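You operate a simulated robot arm through the tools that you are given. There is no shell and no other tool.

You run a simulated robot arm. Do the job below in one go: nothing can be reset, and whatever is moved stays where it is left.

TASK
Brush paste on the middle of brackets C39 and C25.
Fine: paste from the green tin, with the green brush; put the brush back and close the tin. Set down upright: green brush. A coat counts when it lies all over at full strength: go over it till it gets no stronger.

It is judged by the outcome, as a careful person would: the job done as asked, and still so three seconds after it is handed in. It fails if anything else is knocked over, pushed out of place, dropped, spilled or broken.

THE ROBOT
A 7-joint arm with a fingered hand, fixed in place. Base frame: the origin is at the foot of the arm, x ahead of it, y to its left, z up; the work surface is at about z = 723. Units: mm, rad, N and s.
Its first joint turns from -2.007 to 2.007 rad. Payload 5 kg.
The tool frame sits at the grasp point between the pads (the TCP): z along the fingers, y along the line on which they close. The tips reach 32 mm beyond it. The gripper opens to 160 mm. The gripper's body begins 89 mm behind the TCP. The gripper is a hand of 4 fingers: y runs from the thumb to the fingers, the wrist lies at [0, 0, -267] in the tool frame.
Orientation is that of the tool frame in the base frame, as a unit quaternion [x, y, z, w]. With the fingers straight down and closing along the base's y, the tool's x points along the base's -x, its y along +y and its z along -z.

THE INTERFACE
- The arm moves only by the tool step_arm. Its argument "motion" is a list that holds one entry, the list of rows, each a list of 6 numbers: the turn, a rotation vector about the tool's x, y, z in rad, then the shift along the tool's x, y, z in mm. In form: [[[wx, wy, wz, dx, dy, dz], ...]]. A call has 1 to 20 rows; each row shifts and turns the commanded pose from where the row before left it, along the tool's axes as they then stand. A row lasts 0.2 s, in which the tool goes at most 50 mm and 0.15 rad; a call with a longer step from one row to the next is refused whole. A pose out of reach is approached as far as the arm can. The call stops where the force on the tool passes 40 N (or 10 N more than at its start, if that is more) or the arm is blocked; 0.2 s more then pass. In this call time passes only in rows, and 0.2 s behind the last. The reply holds the time, the measured pose of the TCP, the force on the tool along the base axes, the opening and the grip force, in the units named above and with some noise, with the torque about the TCP (base axes, N m) and any sound that the robot's microphone picked up, and new pictures: "pictures" is both (left out), scene, wrist or none.
- Cameras (640 x 400 px; columns grow to the right, rows downward): "scene" is fixed at [217.5, -499.7, 1506.4]; the picture's right is [0.60, -0.80, 0.00], its down [-0.49, -0.37, -0.79] and it looks along [0.63, 0.47, -0.61] (base axes); focal length 364 px, centre (320, 200). "wrist" rides on the gripper at [80, -4, -114] in the tool frame; the picture's right is [0.05, 1.00, 0.00], its down [-0.82, 0.04, -0.58] and it looks along [-0.58, 0.03, 0.82] (tool axes); focal length 265 px, centre (320, 200). There is no depth. A picture from a camera that has moved, and an enlarged one, comes with that camera's place and axes in the base frame and with its lens.
- move_column(by): slides the trunk up (or, below 0, down) by that many mm; the arm rides with it, the base frame stays. It gives what a move gives, with no picture.
- move_fingers(finger1, finger2, finger3, thumb_bend): sets how far each is bent, from 0 (flat) to 100 (curled in); at 30 the hand is open as for a grip, at 70 the pads meet at the TCP. One left out holds its place. A second passes; each finger stops where it meets its share of the squeeze, and holds until it gets a number again. It is the only way to open and close the hand. It gives what a move gives, with no picture; readings hold the bend of each and the force on the fingers (four entries, about 0 where the hand has none), thumb and palm.
- close_up(camera, box): a new picture of the part [left, top, right, bottom] of that camera's present view, enlarged. The clock stands still meanwhile.
- sign_off(): hands the job in; it is judged then, once.

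Places have to be worked out from the pictures, the camera data and where the tool is seen. Open the gripper and draw the arm clear of the work before you hand the job in, unless the task says otherwise.

The tools are called after "Emit:" by a JSON object that holds its "method" and its "body". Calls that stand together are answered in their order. step_arm: Moves the arm, as the interface text tells. Its arguments: {"type":"object","properties":{"motion":{"type":"array","items":{"type":"array","items":{"type":"array","items":{"type":"number"}}}},"pictures":{"type":"string","enum":["both","scene","wrist","none"]}},"required":["motion"]} The other tools are called the same way: move_column (by) slides the trunk up or down; move_fingers (finger1, finger2, finger3, thumb_bend) moves the fingers one by one; close_up (camera, box) takes an enlarged picture of a part of a camera's view; sign_off () hands the job in.

At the start:

```text
clock: 0.0
tcp_pos: [706.1, 210.4, 1095.1]
tool_rot: [0.001, 1.0, 0.0, 0.0]
contact_force: [-0.2, 1.0, 0.5]
wrist_torque: [0.05, 0.0, 0.04]
opening: 159.7
grasp_force: 0.1
shape: jaw
bend: [30.0, 30.0, 30.0, 30.0]
finger forces: [0.0, 0.1, 0.0, 0.0, 0.1, 0.1]
trunk travel left (down, up): [-550.0, 440.0]
```

scene: 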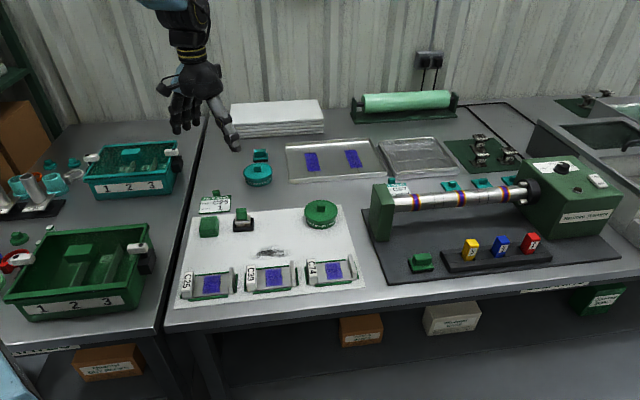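
wrist: 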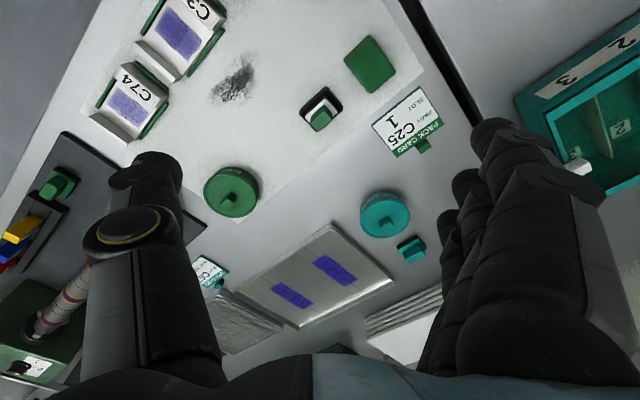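

The pictures show a white mat with three brackets, a green round tin, a green block and a small brush-like thing. I'll take close-ups to identify them.

Emit:
{"method": "close_up", "body": {"camera": "scene", "box": [160, 180, 380, 318]}}

Emit:
{"method": "close_up", "body": {"camera": "wrist", "box": [60, 0, 460, 250]}}

Emit:
{"method": "close_up", "body": {"camera": "scene", "box": [360, 140, 640, 315]}}

Emit:
{"method": "close_up", "body": {"camera": "scene", "box": [180, 180, 280, 242]}}

Emit:
{"method": "close_up", "body": {"camera": "scene", "box": [0, 130, 200, 255]}}

```text
2.90 times, centred on (270, 249) of scene
camera zoom: at [217.5, -499.7, 1506.4], right [0.6, -0.8, 0.0], down [-0.49, -0.37, -0.79], along [0.63, 0.47, -0.61], focal length 1054 px, centre (465, 58)
```

zoom: 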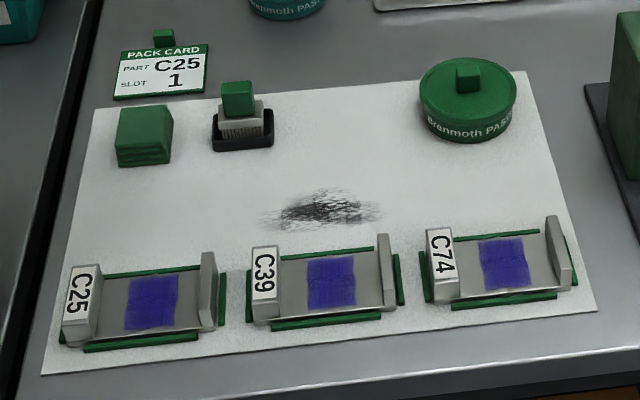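

```text
1.60 times, centred on (260, 125) of wrist
camera zoom: at [626.9, 204.6, 1209.3], right [-0.05, 1.0, 0.0], down [0.82, 0.04, 0.58], along [0.58, 0.03, -0.82], focal length 425 px, centre (416, 320)
```

zoom: 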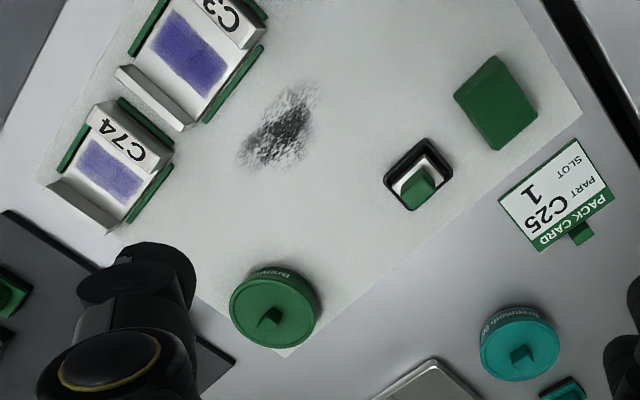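

```text
2.29 times, centred on (500, 228) of scene
camera zoom: at [217.5, -499.7, 1506.4], right [0.6, -0.8, 0.0], down [-0.49, -0.37, -0.79], along [0.63, 0.47, -0.61], focal length 831 px, centre (-91, 137)
```

zoom: 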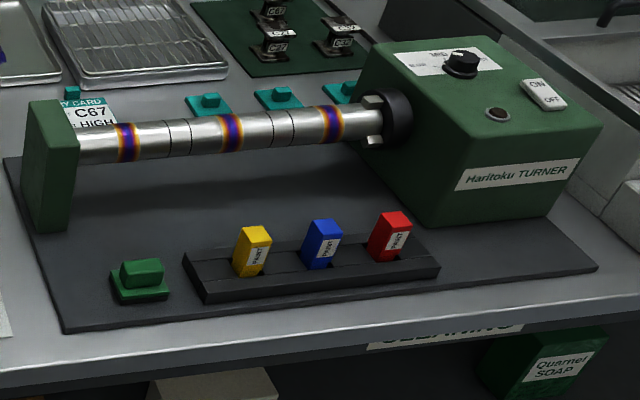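

```text
6.40 times, centred on (230, 211) of scene
camera zoom: at [217.5, -499.7, 1506.4], right [0.6, -0.8, 0.0], down [-0.49, -0.37, -0.79], along [0.63, 0.47, -0.61], focal length 2326 px, centre (896, 130)
```

zoom: 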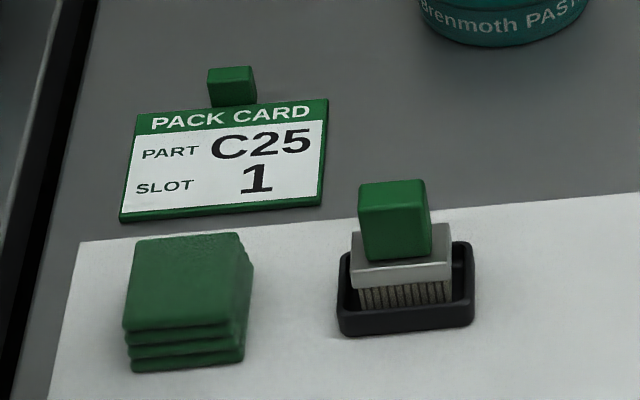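

```text
3.20 times, centred on (100, 192) of scene
camera zoom: at [217.5, -499.7, 1506.4], right [0.6, -0.8, 0.0], down [-0.49, -0.37, -0.79], along [0.63, 0.47, -0.61], focal length 1163 px, centre (1024, 224)
```

zoom: 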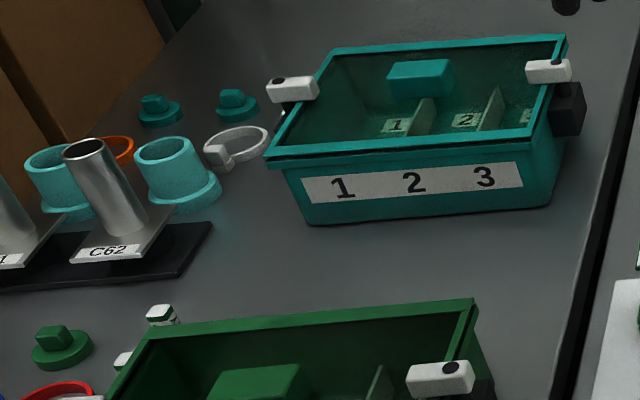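

The green brush stands in a black holder at about (766, 217), the green tin is at about (940, 40), and C39 and C25 are at about (666, -6) and (551, 112). I'll go lower above the brush for a closer look.

Emit:
{"method": "step_arm", "body": {"motion": [[[0, 0, 0, 0, 0, 50], [0, 0, 0, 0, 0, 50], [0, 0, 0, 0, 0, 50], [0, 0, 0, 0, 0, 40]]], "pictures": "both"}}

```text
clock: 1.0
tcp_pos: [707.9, 210.6, 903.9]
tool_rot: [-0.001, 1.0, 0.0, 0.0]
contact_force: [-0.6, 0.0, -0.8]
wrist_torque: [-0.01, 0.0, 0.0]
opening: 159.7
grasp_force: 0.0
shape: jaw
bend: [30.0, 30.0, 30.0, 30.0]
finger forces: [0.0, 0.1, 0.0, 0.0, 0.1, 0.1]
trunk travel left (down, up): [-550.0, 440.0]
camera wrist: at [629.4, 203.9, 1017.6], right [-0.05, 1.0, 0.0], down [0.82, 0.04, 0.58], along [0.58, 0.03, -0.82], focal length 265 px, centre (320, 200)
```

scene: 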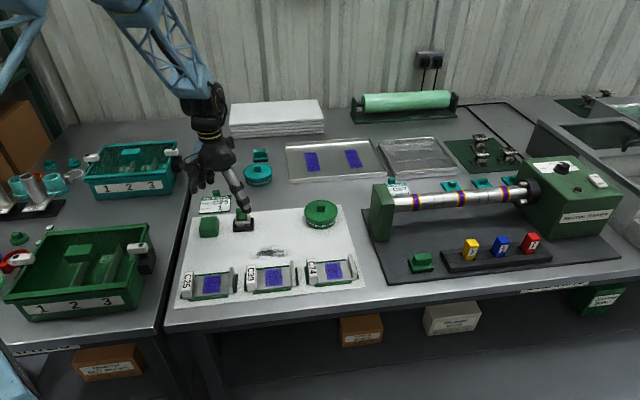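
wrist: 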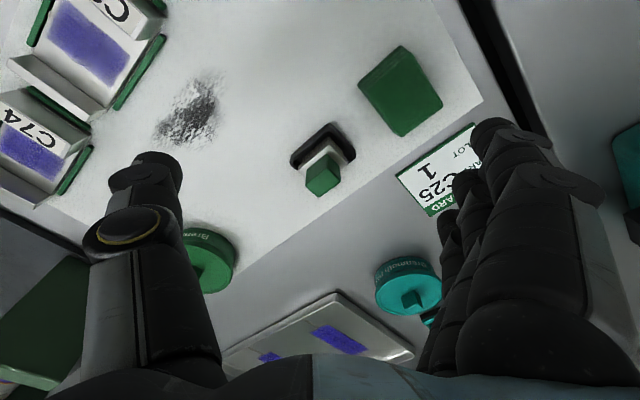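

The brush is in view; I'll zoom in on it and on the tin.

Emit:
{"method": "close_up", "body": {"camera": "wrist", "box": [270, 100, 398, 220]}}

Emit:
{"method": "close_up", "body": {"camera": "scene", "box": [290, 190, 350, 240]}}

Emit:
{"method": "close_up", "body": {"camera": "scene", "box": [235, 255, 305, 300]}}

Emit:
{"method": "close_up", "body": {"camera": "wrist", "box": [0, 0, 240, 150]}}

```text
3.33 times, centred on (334, 160) of wrist
camera zoom: at [629.4, 203.9, 1017.6], right [-0.05, 1.0, 0.0], down [0.82, 0.04, 0.58], along [0.58, 0.03, -0.82], focal length 885 px, centre (273, 333)
```

zoom: 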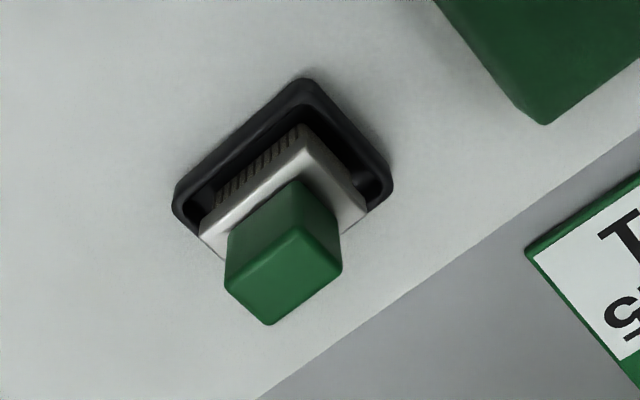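

```text
8.00 times, centred on (320, 215) of scene
camera zoom: at [217.5, -499.7, 1506.4], right [0.6, -0.8, 0.0], down [-0.49, -0.37, -0.79], along [0.63, 0.47, -0.61], focal length 2908 px, centre (320, 80)
```

zoom: 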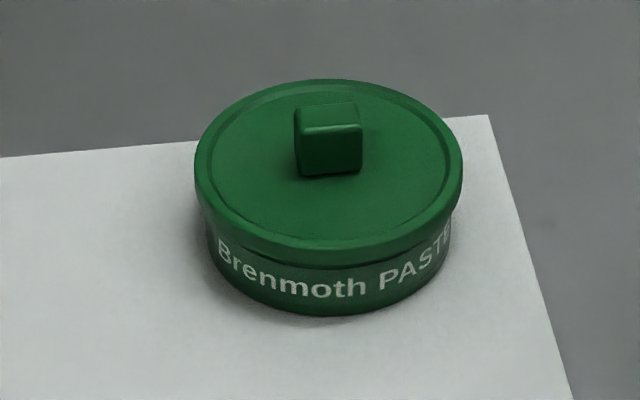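

```text
8.89 times, centred on (270, 278) of scene
camera zoom: at [217.5, -499.7, 1506.4], right [0.6, -0.8, 0.0], down [-0.49, -0.37, -0.79], along [0.63, 0.47, -0.61], focal length 3231 px, centre (764, -489)
```

zoom: 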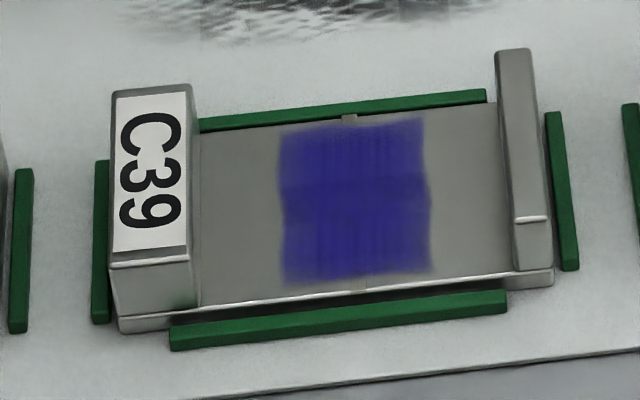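

```text
2.67 times, centred on (120, 75) of wrist
camera zoom: at [629.4, 203.9, 1017.6], right [-0.05, 1.0, 0.0], down [0.82, 0.04, 0.58], along [0.58, 0.03, -0.82], focal length 708 px, centre (853, 533)
```

zoom: 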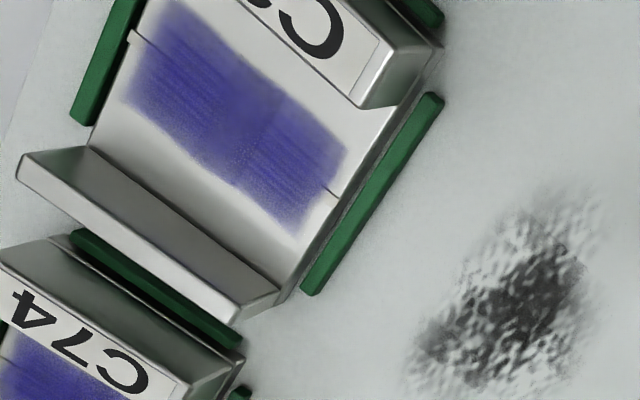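

The brush, tin and brackets are all aligned at about 45° to the base axes. I'll turn the hand 45° so it closes along (1,1), and move in for a close look at the brush handle.

Emit:
{"method": "step_arm", "body": {"motion": [[[0, 0, 0.131, 0, 0, 0], [0, 0, 0.131, 0, 0, 0], [0, 0, 0.131, 0, 0, 0], [0, 0, 0.131, 0, 0, 0], [0, 0, 0.131, 0, 0, 0], [0, 0, 0.13, 0, 0, 0], [0, 0, 0, 12, 22, 29], [0, 0, 0, 12, 22, 29], [0, 0, 0, 0, 0, 0]]], "pictures": "both"}}

```text
clock: 3.0
tcp_pos: [719.9, 262.4, 845.6]
tool_rot: [0.383, 0.924, -0.001, 0.0]
contact_force: [-0.7, -0.4, 0.5]
wrist_torque: [-0.03, 0.03, 0.0]
opening: 159.8
grasp_force: 0.1
shape: jaw
bend: [30.0, 30.0, 30.0, 30.0]
finger forces: [0.0, 0.0, 0.1, 0.0, 0.0, 0.0]
trunk travel left (down, up): [-550.0, 440.0]
camera wrist: at [660.8, 313.4, 961.0], right [0.67, 0.74, 0.0], down [0.61, -0.55, 0.58], along [0.43, -0.39, -0.82], focal length 265 px, centre (320, 200)
```

scene: 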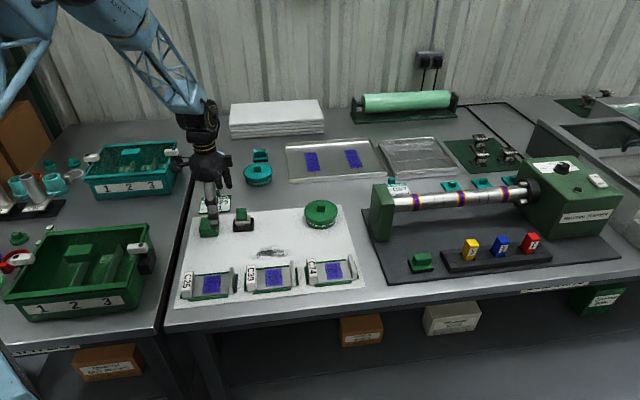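
wrist: 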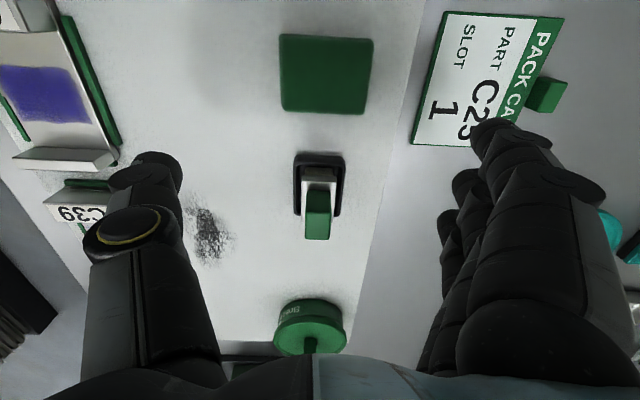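

Now the view is square with the brush. I'll zoom in on it.

Emit:
{"method": "close_up", "body": {"camera": "wrist", "box": [270, 140, 370, 250]}}

Emit:
{"method": "close_up", "body": {"camera": "wrist", "box": [260, 280, 370, 360]}}

Emit:
{"method": "close_up", "body": {"camera": "scene", "box": [215, 195, 275, 240]}}

Emit:
{"method": "close_up", "body": {"camera": "scene", "box": [160, 130, 260, 250]}}

```text
3.64 times, centred on (320, 195) of wrist
camera zoom: at [660.8, 313.4, 961.0], right [0.67, 0.74, 0.0], down [0.61, -0.55, 0.58], along [0.43, -0.39, -0.82], focal length 965 px, centre (320, 218)
```

zoom: 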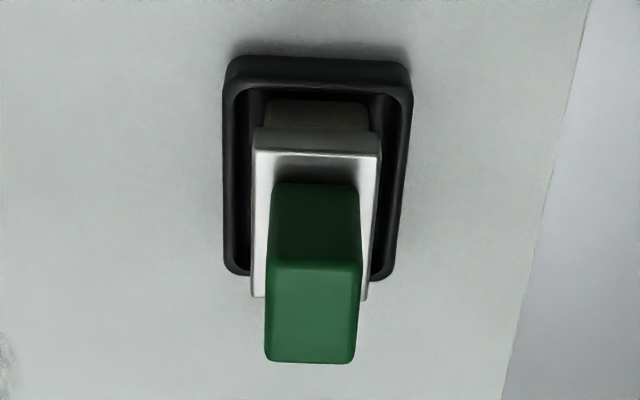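

```text
5.00 times, centred on (315, 320) of wrist
camera zoom: at [660.8, 313.4, 961.0], right [0.67, 0.74, 0.0], down [0.61, -0.55, 0.58], along [0.43, -0.39, -0.82], focal length 1327 px, centre (345, -400)
```

zoom: 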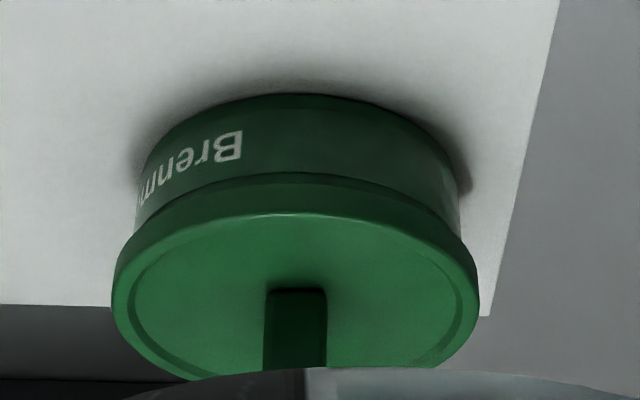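

```text
8.89 times, centred on (245, 218) of scene
camera zoom: at [217.5, -499.7, 1506.4], right [0.6, -0.8, 0.0], down [-0.49, -0.37, -0.79], along [0.63, 0.47, -0.61], focal length 3231 px, centre (987, 44)
```

zoom: 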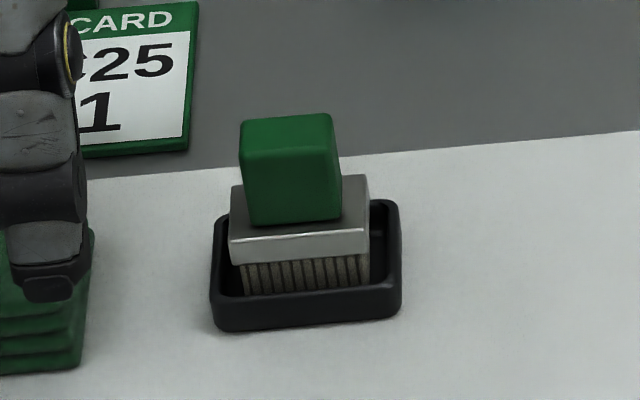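

```text
3.33 times, centred on (210, 190) of scene
camera zoom: at [217.5, -499.7, 1506.4], right [0.6, -0.8, 0.0], down [-0.49, -0.37, -0.79], along [0.63, 0.47, -0.61], focal length 1212 px, centre (687, 233)
```

zoom: 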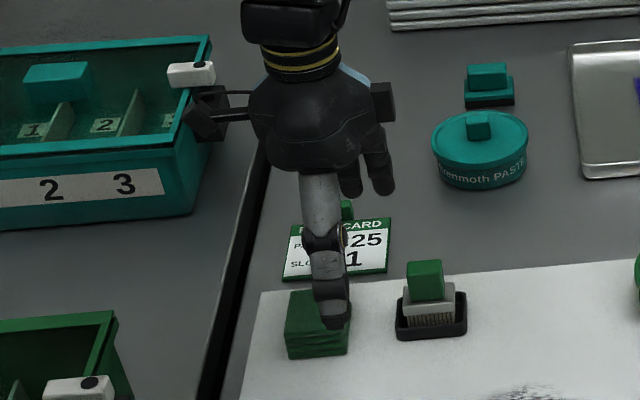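

The handle is about 34 × 20 mm, with its top near z≈792 and the ferrule top near z≈762. Before touching anything I'll test the finger closing in free air here, to see how far down the tips reach.

Emit:
{"method": "move_fingers", "body": {"finger1": 64, "finger2": 64, "finger3": 64, "thumb_bend": 64}}

Emit:
{"method": "close_up", "body": {"camera": "wrist", "box": [0, 0, 640, 400]}}

Emit:
{"method": "close_up", "body": {"camera": "scene", "box": [160, 130, 260, 250]}}

```text
clock: 4.0
tcp_pos: [718.6, 261.5, 846.3]
tool_rot: [0.383, 0.924, 0.0, 0.0]
contact_force: [0.6, 1.2, -0.9]
wrist_torque: [-0.03, 0.03, 0.02]
opening: 40.8
grasp_force: 0.1
shape: fingers
bend: [64.0, 64.0, 64.0, 64.0]
finger forces: [0.0, 0.0, 0.0, 0.0, 0.1, 0.1]
trunk travel left (down, up): [-550.0, 440.0]
```

```text
1.00 times, centred on (320, 200) of wrist (not enlarged: the box is as wide or as high as the picture)
camera zoom: at [660.6, 313.5, 961.1], right [0.67, 0.74, 0.0], down [0.61, -0.55, 0.58], along [0.43, -0.39, -0.82], focal length 265 px, centre (320, 200)
```

zoom: 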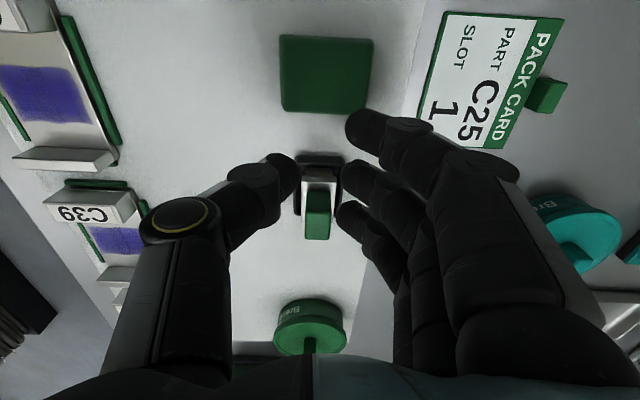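

```text
3.33 times, centred on (210, 190) of scene
camera zoom: at [217.5, -499.7, 1506.4], right [0.6, -0.8, 0.0], down [-0.49, -0.37, -0.79], along [0.63, 0.47, -0.61], focal length 1212 px, centre (687, 233)
```

zoom: 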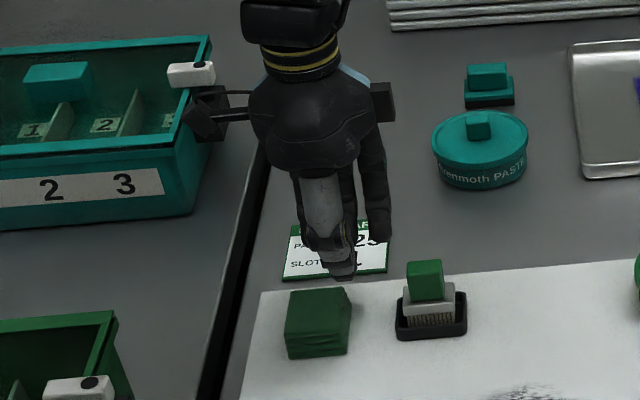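

At bend 64 the tips hang about 32–38 mm below the TCP, and the thumb faces the middle finger with the outer fingers about 27 mm to each side. For small knobs I'll use only the thumb and finger 2. I'll rise clear of the brush and go to look at the tin.

Emit:
{"method": "step_arm", "body": {"motion": [[[0, 0, 0, 0, 0, -45], [0, 0, 0, -47, 0.5, 0], [0, 0, 0, -47, 0.5, 0], [0, 0, 0, -47, 0.5, 0], [0, 0, 0, -47, 0.5, 0], [0, 0, 0, -47, 0.5, 0], [0, 0, 0, -46, 0.5, 0], [0, 0, 0, 0, 0, 20], [0, 0, 0, 0, 0, 20], [0, 0, 0, 0, 0, 0]]], "pictures": "both"}}

Emit:
{"method": "move_fingers", "body": {"finger1": 45, "finger2": 50, "finger3": 45, "thumb_bend": 50}}

Emit:
{"method": "close_up", "body": {"camera": "wrist", "box": [220, 100, 420, 225]}}

```text
clock: 6.2
tcp_pos: [923.1, 62.0, 851.0]
tool_rot: [0.383, 0.924, 0.001, 0.0]
contact_force: [0.4, 0.2, -0.5]
wrist_torque: [0.02, -0.01, -0.04]
opening: 40.5
grasp_force: 0.1
shape: fingers
bend: [64.0, 64.0, 64.0, 64.0]
finger forces: [0.0, 0.0, 0.0, 0.0, 0.0, 0.0]
trunk travel left (down, up): [-550.0, 440.0]
camera wrist: at [863.4, 113.5, 966.3], right [0.67, 0.74, 0.0], down [0.61, -0.55, 0.58], along [0.43, -0.39, -0.82], focal length 265 px, centre (320, 200)
```

scene: 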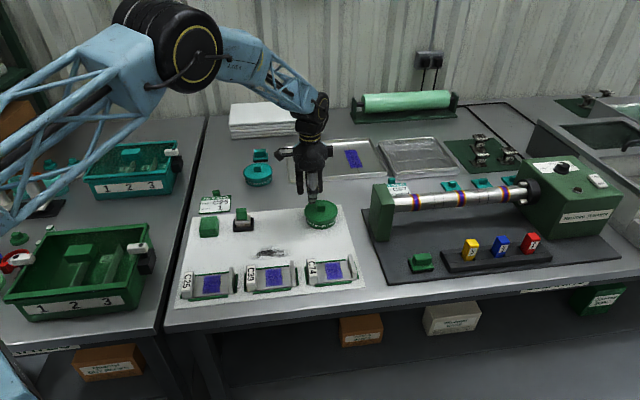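
wrist: 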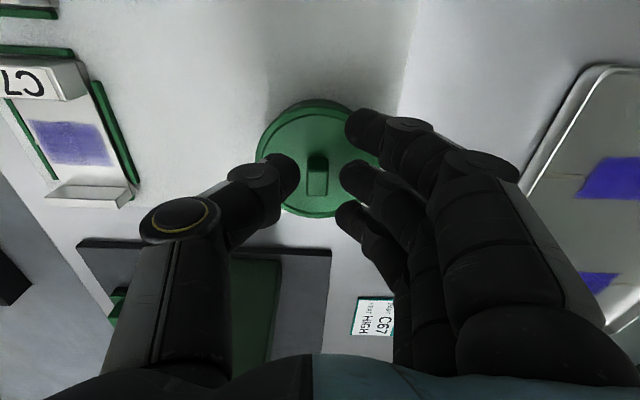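

```text
clock: 7.2
tcp_pos: [921.5, 61.2, 850.6]
tool_rot: [0.382, 0.924, 0.001, -0.001]
contact_force: [-0.4, 0.7, 0.5]
wrist_torque: [0.0, -0.01, 0.02]
opening: 100.3
grasp_force: 0.0
shape: fingers
bend: [45.0, 50.0, 45.0, 50.0]
finger forces: [0.1, 0.0, 0.0, 0.0, 0.1, 0.0]
trunk travel left (down, up): [-550.0, 440.0]
```

```text
3.20 times, centred on (320, 162) of wrist
camera zoom: at [863.1, 113.7, 966.4], right [0.67, 0.74, 0.0], down [0.61, -0.55, 0.58], along [0.43, -0.39, -0.82], focal length 849 px, centre (320, 320)
```

zoom: 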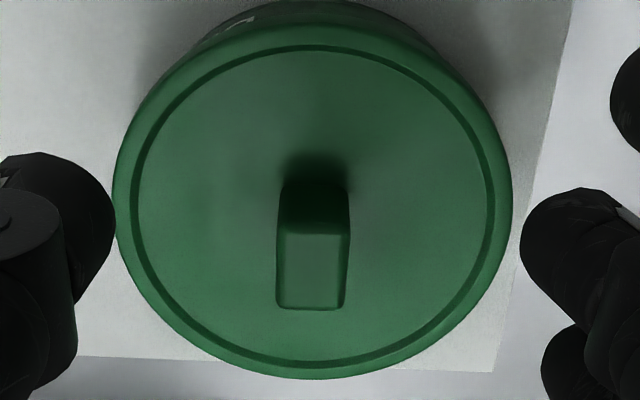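

The knob is 32 mm further along the −x tool axis with no sideways error, and the lid top is at z≈763. I'll move over the knob and come down to TCP z≈803.

Emit:
{"method": "step_arm", "body": {"motion": [[[0, 0, 0, -32, -0.4, 0], [0, 0, 0, 0, 0, 20], [0, 0, 0, 0, 0, 20], [0, 0, 0, 0, 0, 7], [0, 0, 0, 0, 0, 0]]], "pictures": "both"}}

Emit:
{"method": "close_up", "body": {"camera": "wrist", "box": [220, 100, 420, 300]}}

Emit:
{"method": "close_up", "body": {"camera": "scene", "box": [270, 130, 370, 240]}}

```text
clock: 8.4
tcp_pos: [946.1, 38.6, 803.9]
tool_rot: [0.383, 0.924, 0.001, 0.0]
contact_force: [1.0, 0.3, 0.9]
wrist_torque: [-0.01, -0.05, -0.02]
opening: 100.6
grasp_force: 0.3
shape: fingers
bend: [45.0, 50.0, 45.0, 50.0]
finger forces: [0.1, 0.5, 0.0, 0.1, 0.0, 0.1]
trunk travel left (down, up): [-550.0, 440.0]
camera wrist: at [885.2, 90.7, 919.2], right [0.67, 0.74, 0.0], down [0.61, -0.55, 0.58], along [0.43, -0.39, -0.82], focal length 265 px, centre (320, 200)
```

scene: 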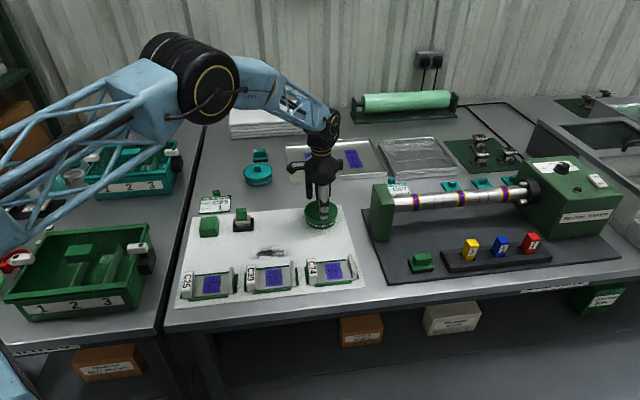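
wrist: 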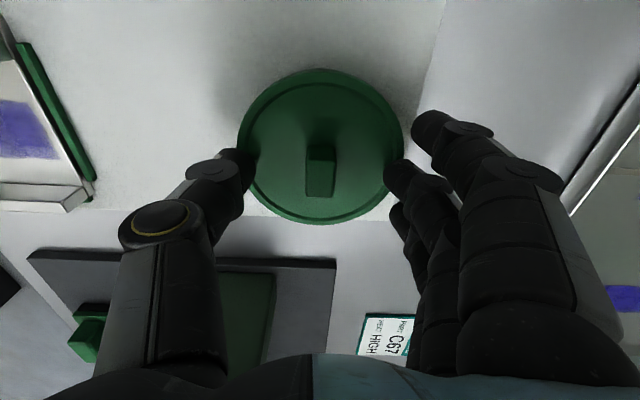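

```text
2.00 times, centred on (320, 200) of wrist
camera zoom: at [885.2, 90.7, 919.2], right [0.67, 0.74, 0.0], down [0.61, -0.55, 0.58], along [0.43, -0.39, -0.82], focal length 531 px, centre (320, 200)
```

zoom: 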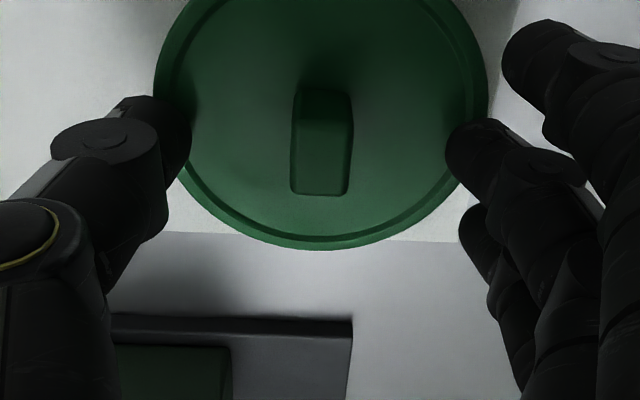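

```text
3.64 times, centred on (320, 185) of scene
camera zoom: at [217.5, -499.7, 1506.4], right [0.6, -0.8, 0.0], down [-0.49, -0.37, -0.79], along [0.63, 0.47, -0.61], focal length 1322 px, centre (320, 254)
```

zoom: 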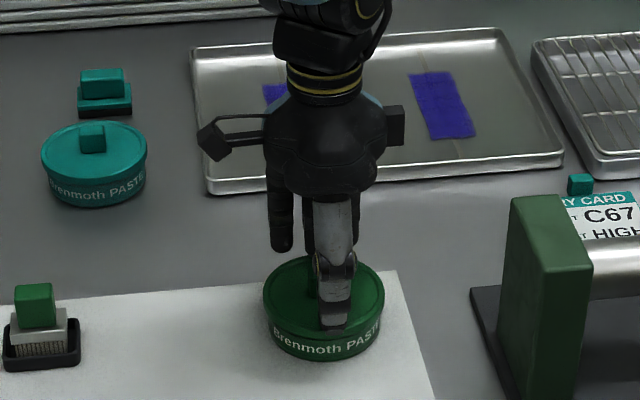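

The hand is centred on the knob. I'll rise 4 mm so the tips don't scrape the lid, then pinch the knob with thumb and middle finger.

Emit:
{"method": "step_arm", "body": {"motion": [[[0, 0, 0, 0, 0, -4], [0, 0, 0, 0, 0, 0]]], "pictures": "none"}}

Emit:
{"method": "move_fingers", "body": {"finger2": 62, "thumb_bend": 62}}

Emit:
{"method": "close_up", "body": {"camera": "wrist", "box": [220, 100, 420, 300]}}

Emit:
{"method": "close_up", "body": {"camera": "scene", "box": [290, 170, 350, 240]}}

```text
clock: 9.0
tcp_pos: [943.4, 38.9, 807.7]
tool_rot: [0.383, 0.924, 0.0, 0.0]
contact_force: [-0.6, -0.1, 0.8]
wrist_torque: [-0.02, -0.01, -0.01]
opening: 100.8
grasp_force: 0.1
shape: fingers
bend: [45.0, 50.0, 45.0, 50.0]
finger forces: [0.0, 0.1, 0.0, 0.0, 0.1, 0.0]
trunk travel left (down, up): [-550.0, 440.0]
```

```text
clock: 10.0
tcp_pos: [942.4, 38.0, 808.6]
tool_rot: [0.382, 0.924, 0.0, -0.001]
contact_force: [0.5, 0.0, 0.7]
wrist_torque: [-0.01, 0.0, 0.01]
opening: 78.3
grasp_force: 0.1
shape: fingers
bend: [45.0, 62.0, 45.0, 62.0]
finger forces: [0.0, 0.0, 0.0, 0.1, 0.0, 0.0]
trunk travel left (down, up): [-550.0, 440.0]
```

```text
2.00 times, centred on (320, 200) of wrist
camera zoom: at [884.4, 90.5, 923.3], right [0.67, 0.74, 0.0], down [0.61, -0.55, 0.58], along [0.43, -0.39, -0.82], focal length 531 px, centre (320, 200)
```

zoom: 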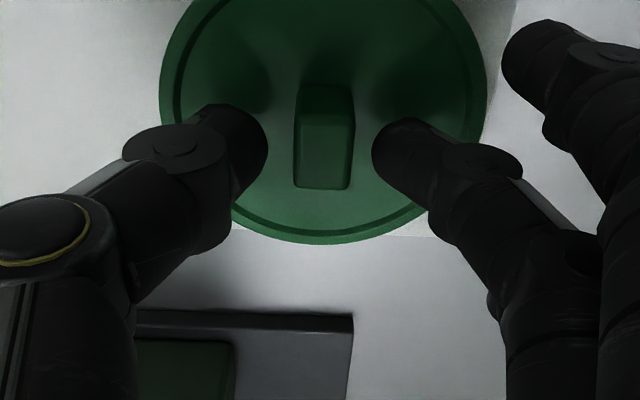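

```text
5.71 times, centred on (320, 205) of scene
camera zoom: at [217.5, -499.7, 1506.4], right [0.6, -0.8, 0.0], down [-0.49, -0.37, -0.79], along [0.63, 0.47, -0.61], focal length 2077 px, centre (320, 171)
```

zoom: 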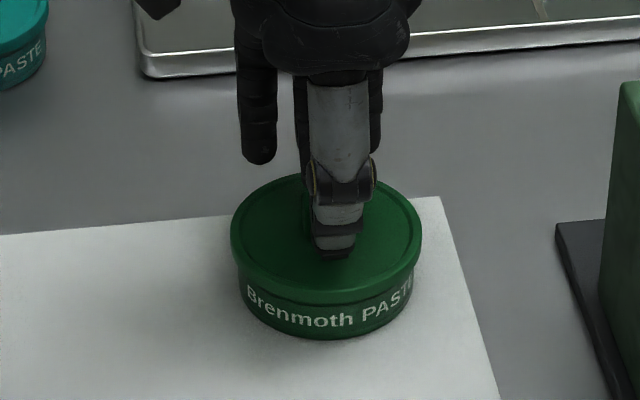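

The pads sit evenly on both sides of the knob. I'll close onto it.

Emit:
{"method": "move_fingers", "body": {"finger2": 80, "thumb_bend": 80}}

Emit:
{"method": "close_up", "body": {"camera": "wrist", "box": [220, 100, 420, 300]}}

Emit:
{"method": "close_up", "body": {"camera": "scene", "box": [290, 170, 350, 240]}}

```text
clock: 11.0
tcp_pos: [943.1, 38.1, 808.8]
tool_rot: [0.383, 0.924, 0.0, 0.0]
contact_force: [-1.3, -1.1, 4.4]
wrist_torque: [0.12, -0.1, 0.01]
opening: 59.6
grasp_force: 11.8
shape: fingers
bend: [45.0, 69.0, 45.0, 74.0]
finger forces: [0.1, 10.8, 0.0, 0.0, 12.0, 0.0]
trunk travel left (down, up): [-550.0, 440.0]
heard: snap
```

```text
2.00 times, centred on (320, 200) of wrist
camera zoom: at [884.3, 90.4, 923.6], right [0.67, 0.74, 0.0], down [0.61, -0.55, 0.58], along [0.43, -0.39, -0.82], focal length 531 px, centre (320, 200)
```

zoom: 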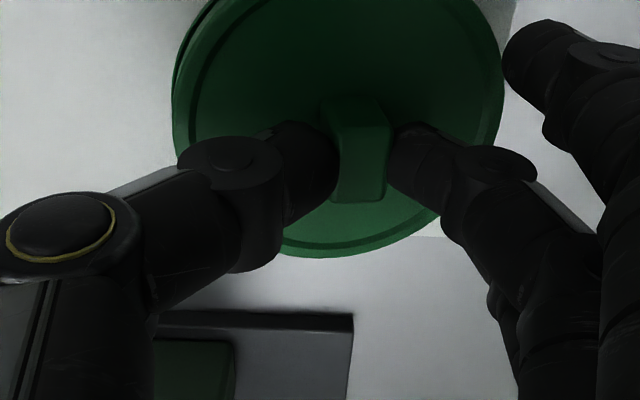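

```text
5.71 times, centred on (320, 205) of scene
camera zoom: at [217.5, -499.7, 1506.4], right [0.6, -0.8, 0.0], down [-0.49, -0.37, -0.79], along [0.63, 0.47, -0.61], focal length 2077 px, centre (320, 171)
```

zoom: 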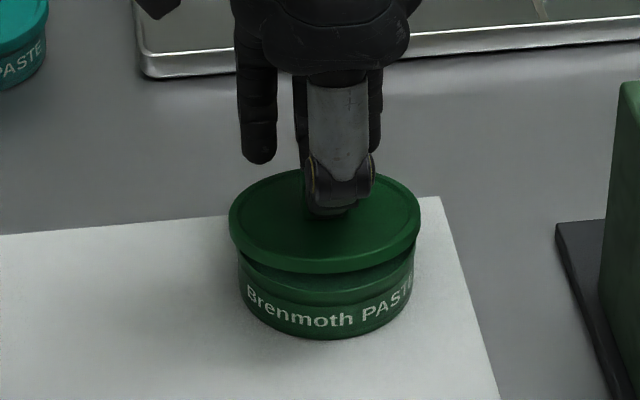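

The lid has come off its snap and is held in the pinch, slightly shifted. I'll lift gently and check the hold.

Emit:
{"method": "step_arm", "body": {"motion": [[[0, 0, 0, 0, 0, -5], [0, 0, 0, 0, 0, -10], [0, 0, 0, 0, 0, -15], [0, 0, 0, 0, 0, -15], [0, 0, 0, 0, 0, 0]]], "pictures": "both"}}

Emit:
{"method": "close_up", "body": {"camera": "scene", "box": [280, 150, 360, 240]}}

Emit:
{"method": "close_up", "body": {"camera": "wrist", "box": [220, 80, 420, 280]}}

```text
clock: 12.2
tcp_pos: [943.2, 39.1, 854.1]
tool_rot: [0.383, 0.924, 0.0, -0.001]
contact_force: [-0.3, 0.0, 0.1]
wrist_torque: [0.03, -0.04, 0.01]
opening: 56.8
grasp_force: 11.7
shape: fingers
bend: [45.0, 67.0, 45.0, 76.0]
finger forces: [0.0, 11.4, 0.1, 0.0, 11.3, 0.0]
trunk travel left (down, up): [-550.0, 440.0]
camera wrist: at [885.0, 90.3, 968.9], right [0.67, 0.74, 0.0], down [0.61, -0.55, 0.58], along [0.43, -0.39, -0.82], focal length 265 px, centre (320, 200)
```

scene: 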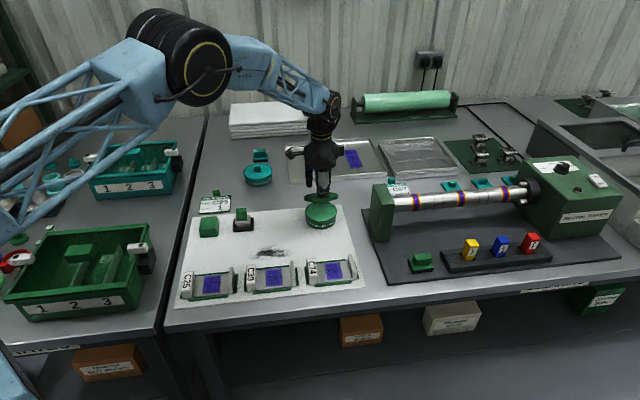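
wrist: 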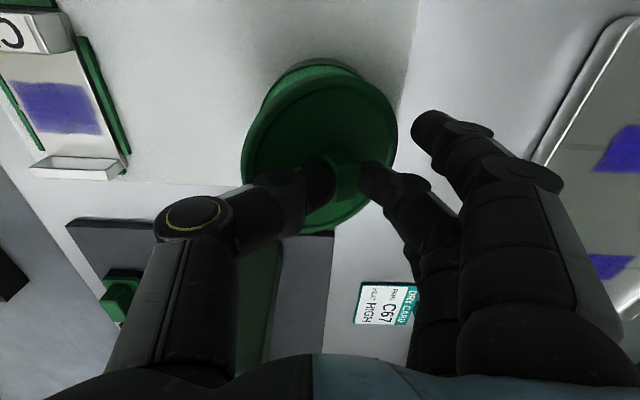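

```text
4.44 times, centred on (320, 195) of scene
camera zoom: at [217.5, -499.7, 1506.4], right [0.6, -0.8, 0.0], down [-0.49, -0.37, -0.79], along [0.63, 0.47, -0.61], focal length 1615 px, centre (320, 222)
```

zoom: 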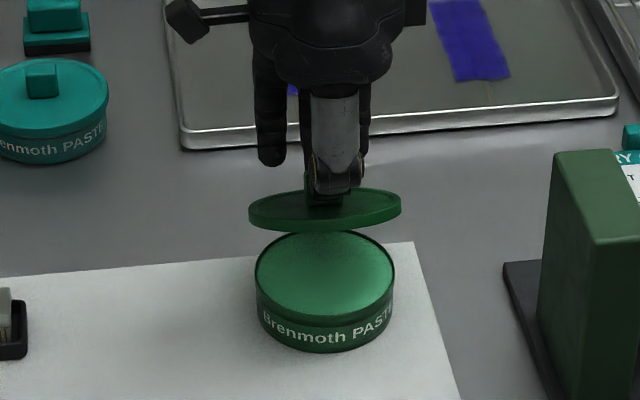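

```text
2.00 times, centred on (320, 180) of wrist
camera zoom: at [885.0, 90.3, 968.9], right [0.67, 0.74, 0.0], down [0.61, -0.55, 0.58], along [0.43, -0.39, -0.82], focal length 531 px, centre (320, 240)
```

zoom: 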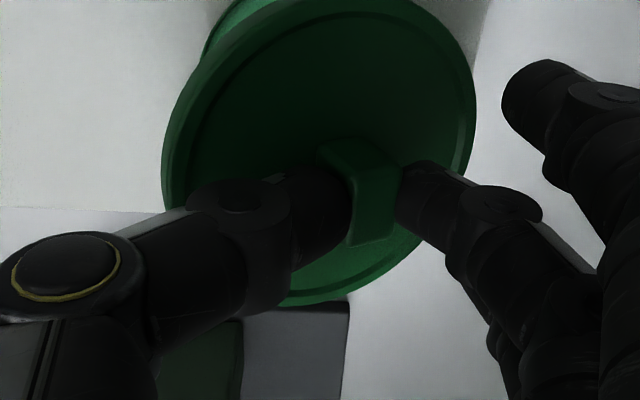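

The lid is held but has tilted about 25°, with its thumb side up; the open tin shows green paste. I'll carry the lid to the free spot between tin and brush and rotate the hand to level it.

Emit:
{"method": "step_arm", "body": {"motion": [[[0, 0, 0, 0, 0, -20], [0, 0, 0, 30, 0, 0], [0, 0, 0, 32, 0, 0], [0, 0, 0, 32, 0, 0], [0, 0, 0, 30, 0, 0], [-0.1, 0, 0, 0, 0, 0], [-0.1, 0, 0, 0, 0, 0], [-0.1, 0, 0, 0, 0, 0], [-0.1, 0, 0, 0, 0, 0], [0, 0, 0, 0, 0, 0]]], "pictures": "both"}}

Emit:
{"method": "close_up", "body": {"camera": "scene", "box": [230, 130, 330, 240]}}

Emit:
{"method": "close_up", "body": {"camera": "wrist", "box": [220, 80, 420, 280]}}

```text
clock: 14.4
tcp_pos: [855.6, 127.5, 875.0]
tool_rot: [0.375, 0.905, 0.184, 0.076]
contact_force: [0.3, 0.9, 0.0]
wrist_torque: [0.0, 0.01, 0.01]
opening: 56.6
grasp_force: 11.4
shape: fingers
bend: [45.0, 67.0, 45.0, 76.0]
finger forces: [0.0, 11.5, 0.1, 0.0, 11.4, 0.0]
trunk travel left (down, up): [-550.0, 440.0]
camera wrist: at [765.8, 148.0, 977.8], right [0.61, 0.69, 0.39], down [0.44, -0.71, 0.55], along [0.65, -0.16, -0.74], focal length 265 px, centre (320, 200)
```

scene: 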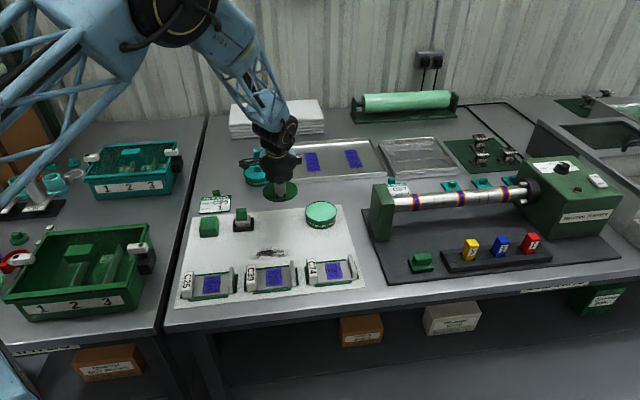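
wrist: 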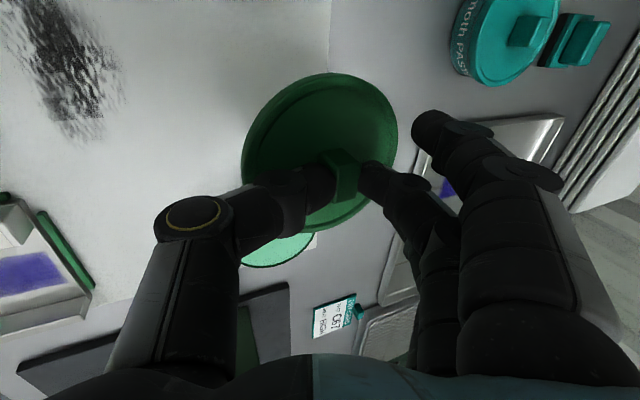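

```text
3.64 times, centred on (280, 185) of scene
camera zoom: at [217.5, -499.7, 1506.4], right [0.6, -0.8, 0.0], down [-0.49, -0.37, -0.79], along [0.63, 0.47, -0.61], focal length 1322 px, centre (466, 254)
```

zoom: 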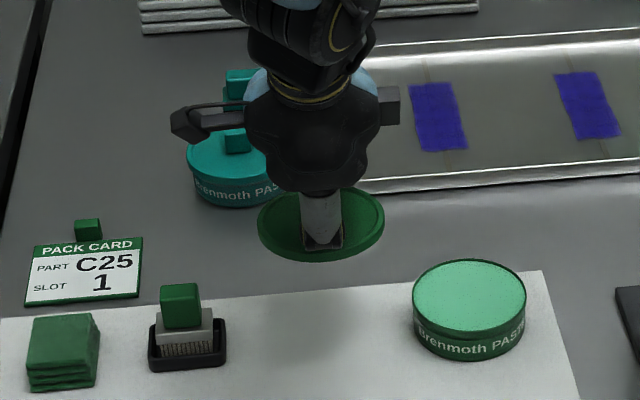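

```text
2.00 times, centred on (320, 180) of wrist
camera zoom: at [765.8, 148.0, 977.8], right [0.61, 0.69, 0.39], down [0.44, -0.71, 0.55], along [0.65, -0.16, -0.74], focal length 531 px, centre (320, 240)
```

zoom: 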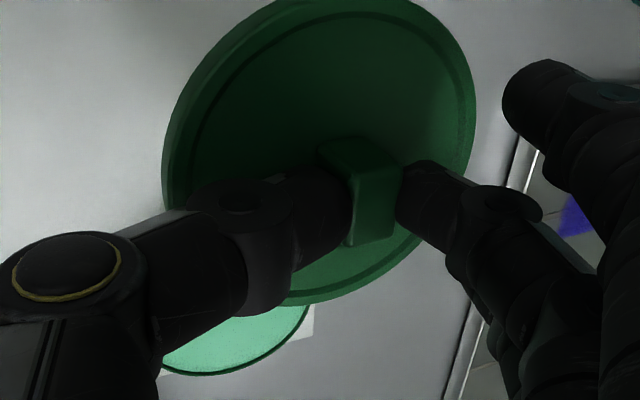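

Nearly level now. I'll turn another 0.1 rad and lower the lid most of the way to the mat.

Emit:
{"method": "step_arm", "body": {"motion": [[[-0.1, 0, 0, 0, 0, 0], [0, 0, 0, 0, -12, 22], [0, 0, 0, 0, -12, 22], [0, 0, 0, 0, -12, 22], [0, 0, 0, 0, 0, 0]]], "pictures": "both"}}

Emit:
{"method": "close_up", "body": {"camera": "scene", "box": [230, 150, 330, 250]}}

```text
clock: 15.6
tcp_pos: [856.7, 127.8, 799.5]
tool_rot: [0.371, 0.895, 0.229, 0.095]
contact_force: [0.4, 0.9, -0.7]
wrist_torque: [-0.01, 0.02, 0.02]
opening: 56.7
grasp_force: 11.4
shape: fingers
bend: [45.0, 67.0, 45.0, 76.0]
finger forces: [0.1, 11.5, 0.1, 0.0, 11.6, 0.0]
trunk travel left (down, up): [-550.0, 440.0]
camera wrist: at [760.2, 140.6, 898.4], right [0.58, 0.66, 0.48], down [0.41, -0.75, 0.53], along [0.7, -0.11, -0.7], focal length 265 px, centre (320, 200)
```

scene: 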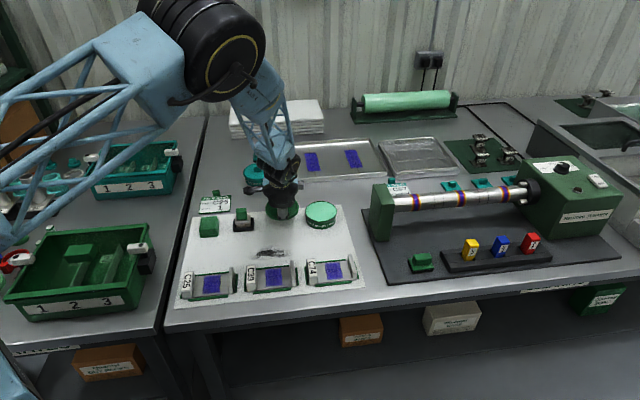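
wrist: 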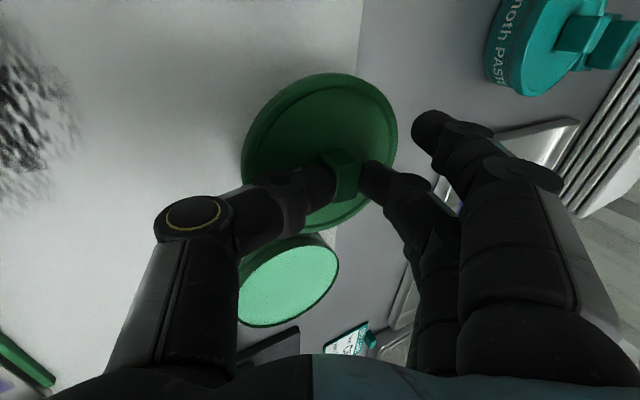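

```text
4.00 times, centred on (280, 200) of scene
camera zoom: at [217.5, -499.7, 1506.4], right [0.6, -0.8, 0.0], down [-0.49, -0.37, -0.79], along [0.63, 0.47, -0.61], focal length 1454 px, centre (480, 200)
```

zoom: 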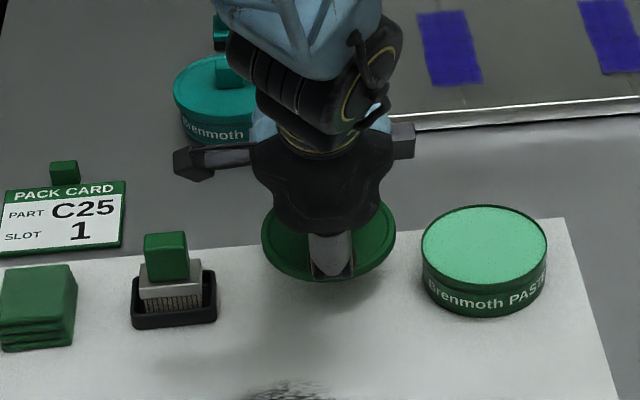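

The lid looks level and roughly 20 mm above the mat. I'll lower it slowly and watch the force.

Emit:
{"method": "step_arm", "body": {"motion": [[[0, 0, 0, 0, -1.9, 3.5], [0, 0, 0, 0, -1.9, 3.5], [0, 0, 0, 0, -1.9, 3.5], [0, 0, 0, 0, 0, 0]]], "pictures": "none"}}

Emit:
{"method": "close_up", "body": {"camera": "scene", "box": [230, 170, 330, 240]}}

```text
clock: 16.6
tcp_pos: [857.5, 127.1, 787.2]
tool_rot: [0.371, 0.895, 0.228, 0.094]
contact_force: [0.4, 0.2, 0.5]
wrist_torque: [-0.06, 0.01, -0.04]
opening: 56.7
grasp_force: 11.5
shape: fingers
bend: [45.0, 67.0, 45.0, 76.0]
finger forces: [0.0, 11.4, 0.0, 0.0, 11.5, 0.0]
trunk travel left (down, up): [-550.0, 440.0]
```

```text
5.71 times, centred on (280, 205) of scene
camera zoom: at [217.5, -499.7, 1506.4], right [0.6, -0.8, 0.0], down [-0.49, -0.37, -0.79], along [0.63, 0.47, -0.61], focal length 2077 px, centre (549, 171)
```

zoom: 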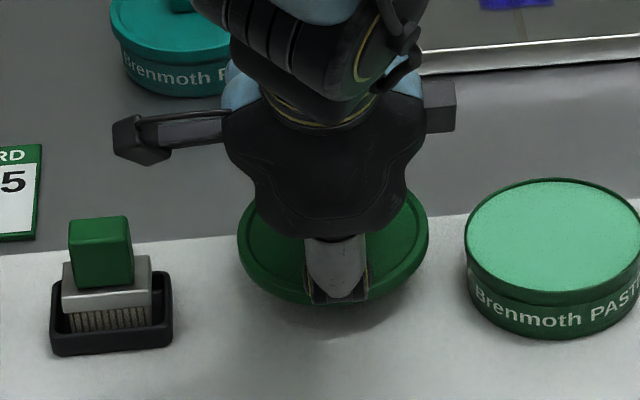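

Still free of the mat. I'll keep lowering in small steps.

Emit:
{"method": "step_arm", "body": {"motion": [[[0, 0, 0, 0, -0.95, 1.75], [0, 0, 0, 0, -0.95, 1.75], [0, 0, 0, 0, -0.95, 1.75], [0, 0, 0, 0, 0, 0]]], "pictures": "none"}}

Emit:
{"method": "close_up", "body": {"camera": "scene", "box": [240, 180, 320, 230]}}

```text
clock: 17.6
tcp_pos: [856.3, 127.8, 781.4]
tool_rot: [0.371, 0.895, 0.228, 0.095]
contact_force: [0.1, 0.7, -0.7]
wrist_torque: [-0.01, 0.0, 0.0]
opening: 56.8
grasp_force: 11.5
shape: fingers
bend: [45.0, 67.0, 45.0, 76.0]
finger forces: [0.0, 11.5, 0.0, 0.0, 11.5, 0.0]
trunk travel left (down, up): [-550.0, 440.0]
```

```text
8.00 times, centred on (280, 205) of scene
camera zoom: at [217.5, -499.7, 1506.4], right [0.6, -0.8, 0.0], down [-0.49, -0.37, -0.79], along [0.63, 0.47, -0.61], focal length 2908 px, centre (640, 160)
```

zoom: 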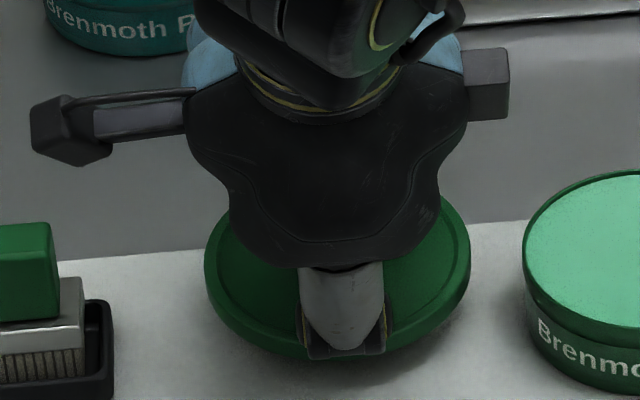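

No contact yet; continuing down in small steps.

Emit:
{"method": "step_arm", "body": {"motion": [[[0, 0, 0, 0, -0.95, 1.75], [0, 0, 0, 0, -0.95, 1.75], [0, 0, 0, 0, 0, 0]]], "pictures": "none"}}

Emit:
{"method": "step_arm", "body": {"motion": [[[0, 0, 0, 0, -0.7, 1.3], [0, 0, 0, 0, -0.7, 1.3], [0, 0, 0, 0, 0, 0]]], "pictures": "none"}}

Emit:
{"method": "close_up", "body": {"camera": "scene", "box": [240, 180, 320, 230]}}

```text
clock: 18.4
tcp_pos: [856.7, 127.7, 775.5]
tool_rot: [0.371, 0.896, 0.227, 0.094]
contact_force: [-0.1, 0.3, -0.2]
wrist_torque: [0.0, 0.0, 0.0]
opening: 56.8
grasp_force: 11.7
shape: fingers
bend: [45.0, 67.0, 45.0, 76.0]
finger forces: [0.0, 11.5, 0.0, 0.0, 11.5, 0.1]
trunk travel left (down, up): [-550.0, 440.0]
```

```text
clock: 19.2
tcp_pos: [855.4, 126.6, 773.4]
tool_rot: [0.371, 0.895, 0.227, 0.094]
contact_force: [-0.1, 0.9, -1.0]
wrist_torque: [-0.02, -0.03, 0.01]
opening: 56.7
grasp_force: 11.2
shape: fingers
bend: [45.0, 67.0, 45.0, 76.0]
finger forces: [0.1, 11.6, 0.1, 0.0, 11.4, 0.0]
trunk travel left (down, up): [-550.0, 440.0]
```

```text
8.00 times, centred on (280, 205) of scene
camera zoom: at [217.5, -499.7, 1506.4], right [0.6, -0.8, 0.0], down [-0.49, -0.37, -0.79], along [0.63, 0.47, -0.61], focal length 2908 px, centre (640, 160)
```

zoom: 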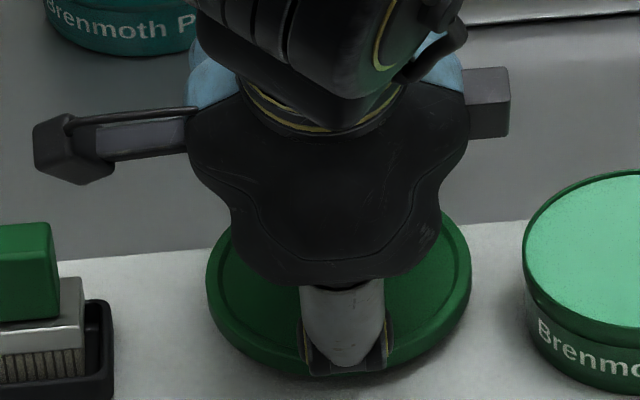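

Emit:
{"method": "step_arm", "body": {"motion": [[[0, 0, 0, 0, -0.95, 1.75], [0, 0, 0, 0, -0.95, 1.75], [0, 0, 0, 0, 0, 0]]], "pictures": "none"}}

Emit:
{"method": "step_arm", "body": {"motion": [[[0, 0, 0, 0, -0.95, 1.75], [0, 0, 0, 0, -0.95, 1.75], [0, 0, 0, 0, 0, 0]]], "pictures": "none"}}

Emit:
{"method": "close_up", "body": {"camera": "scene", "box": [240, 180, 320, 230]}}

Emit:
{"method": "close_up", "body": {"camera": "wrist", "box": [0, 0, 640, 400]}}

```text
clock: 20.0
tcp_pos: [856.3, 127.8, 769.4]
tool_rot: [0.371, 0.895, 0.228, 0.094]
contact_force: [-0.8, 0.2, -0.9]
wrist_torque: [0.03, -0.02, -0.01]
opening: 56.7
grasp_force: 11.1
shape: fingers
bend: [45.0, 67.0, 45.0, 76.0]
finger forces: [0.0, 11.5, 0.1, 0.0, 11.4, 0.2]
trunk travel left (down, up): [-550.0, 440.0]
```

```text
clock: 20.8
tcp_pos: [855.4, 127.5, 765.0]
tool_rot: [0.371, 0.895, 0.229, 0.095]
contact_force: [-0.6, 0.2, 0.1]
wrist_torque: [0.0, 0.04, 0.03]
opening: 56.9
grasp_force: 11.7
shape: fingers
bend: [45.0, 67.0, 45.0, 76.0]
finger forces: [0.0, 11.5, 0.1, 0.1, 11.6, 0.0]
trunk travel left (down, up): [-550.0, 440.0]
```

```text
8.00 times, centred on (280, 205) of scene
camera zoom: at [217.5, -499.7, 1506.4], right [0.6, -0.8, 0.0], down [-0.49, -0.37, -0.79], along [0.63, 0.47, -0.61], focal length 2908 px, centre (640, 160)
```

zoom: 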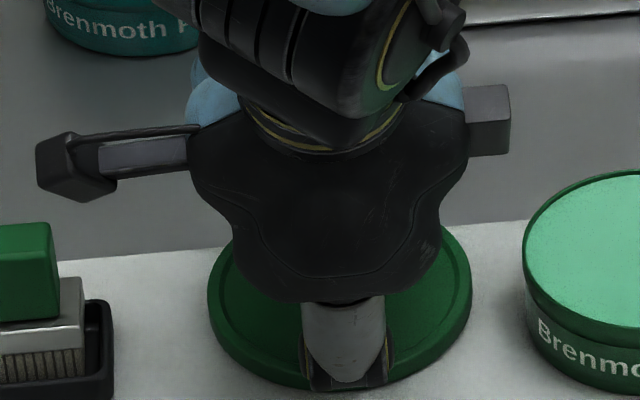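

```text
1.00 times, centred on (320, 200) of wrist (not enlarged: the box is as wide or as high as the picture)
camera zoom: at [759.4, 141.2, 863.7], right [0.58, 0.66, 0.48], down [0.41, -0.75, 0.53], along [0.7, -0.11, -0.7], focal length 265 px, centre (320, 200)
```

zoom: 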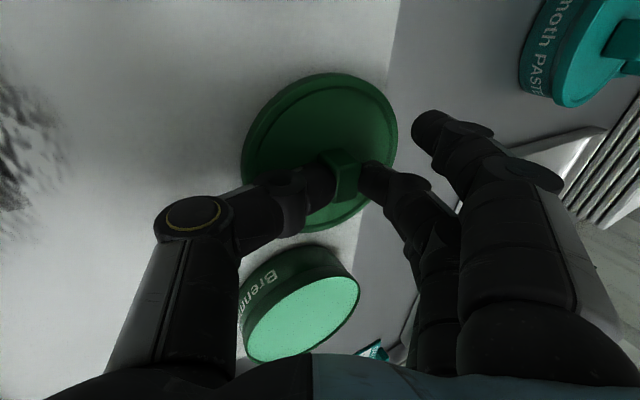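

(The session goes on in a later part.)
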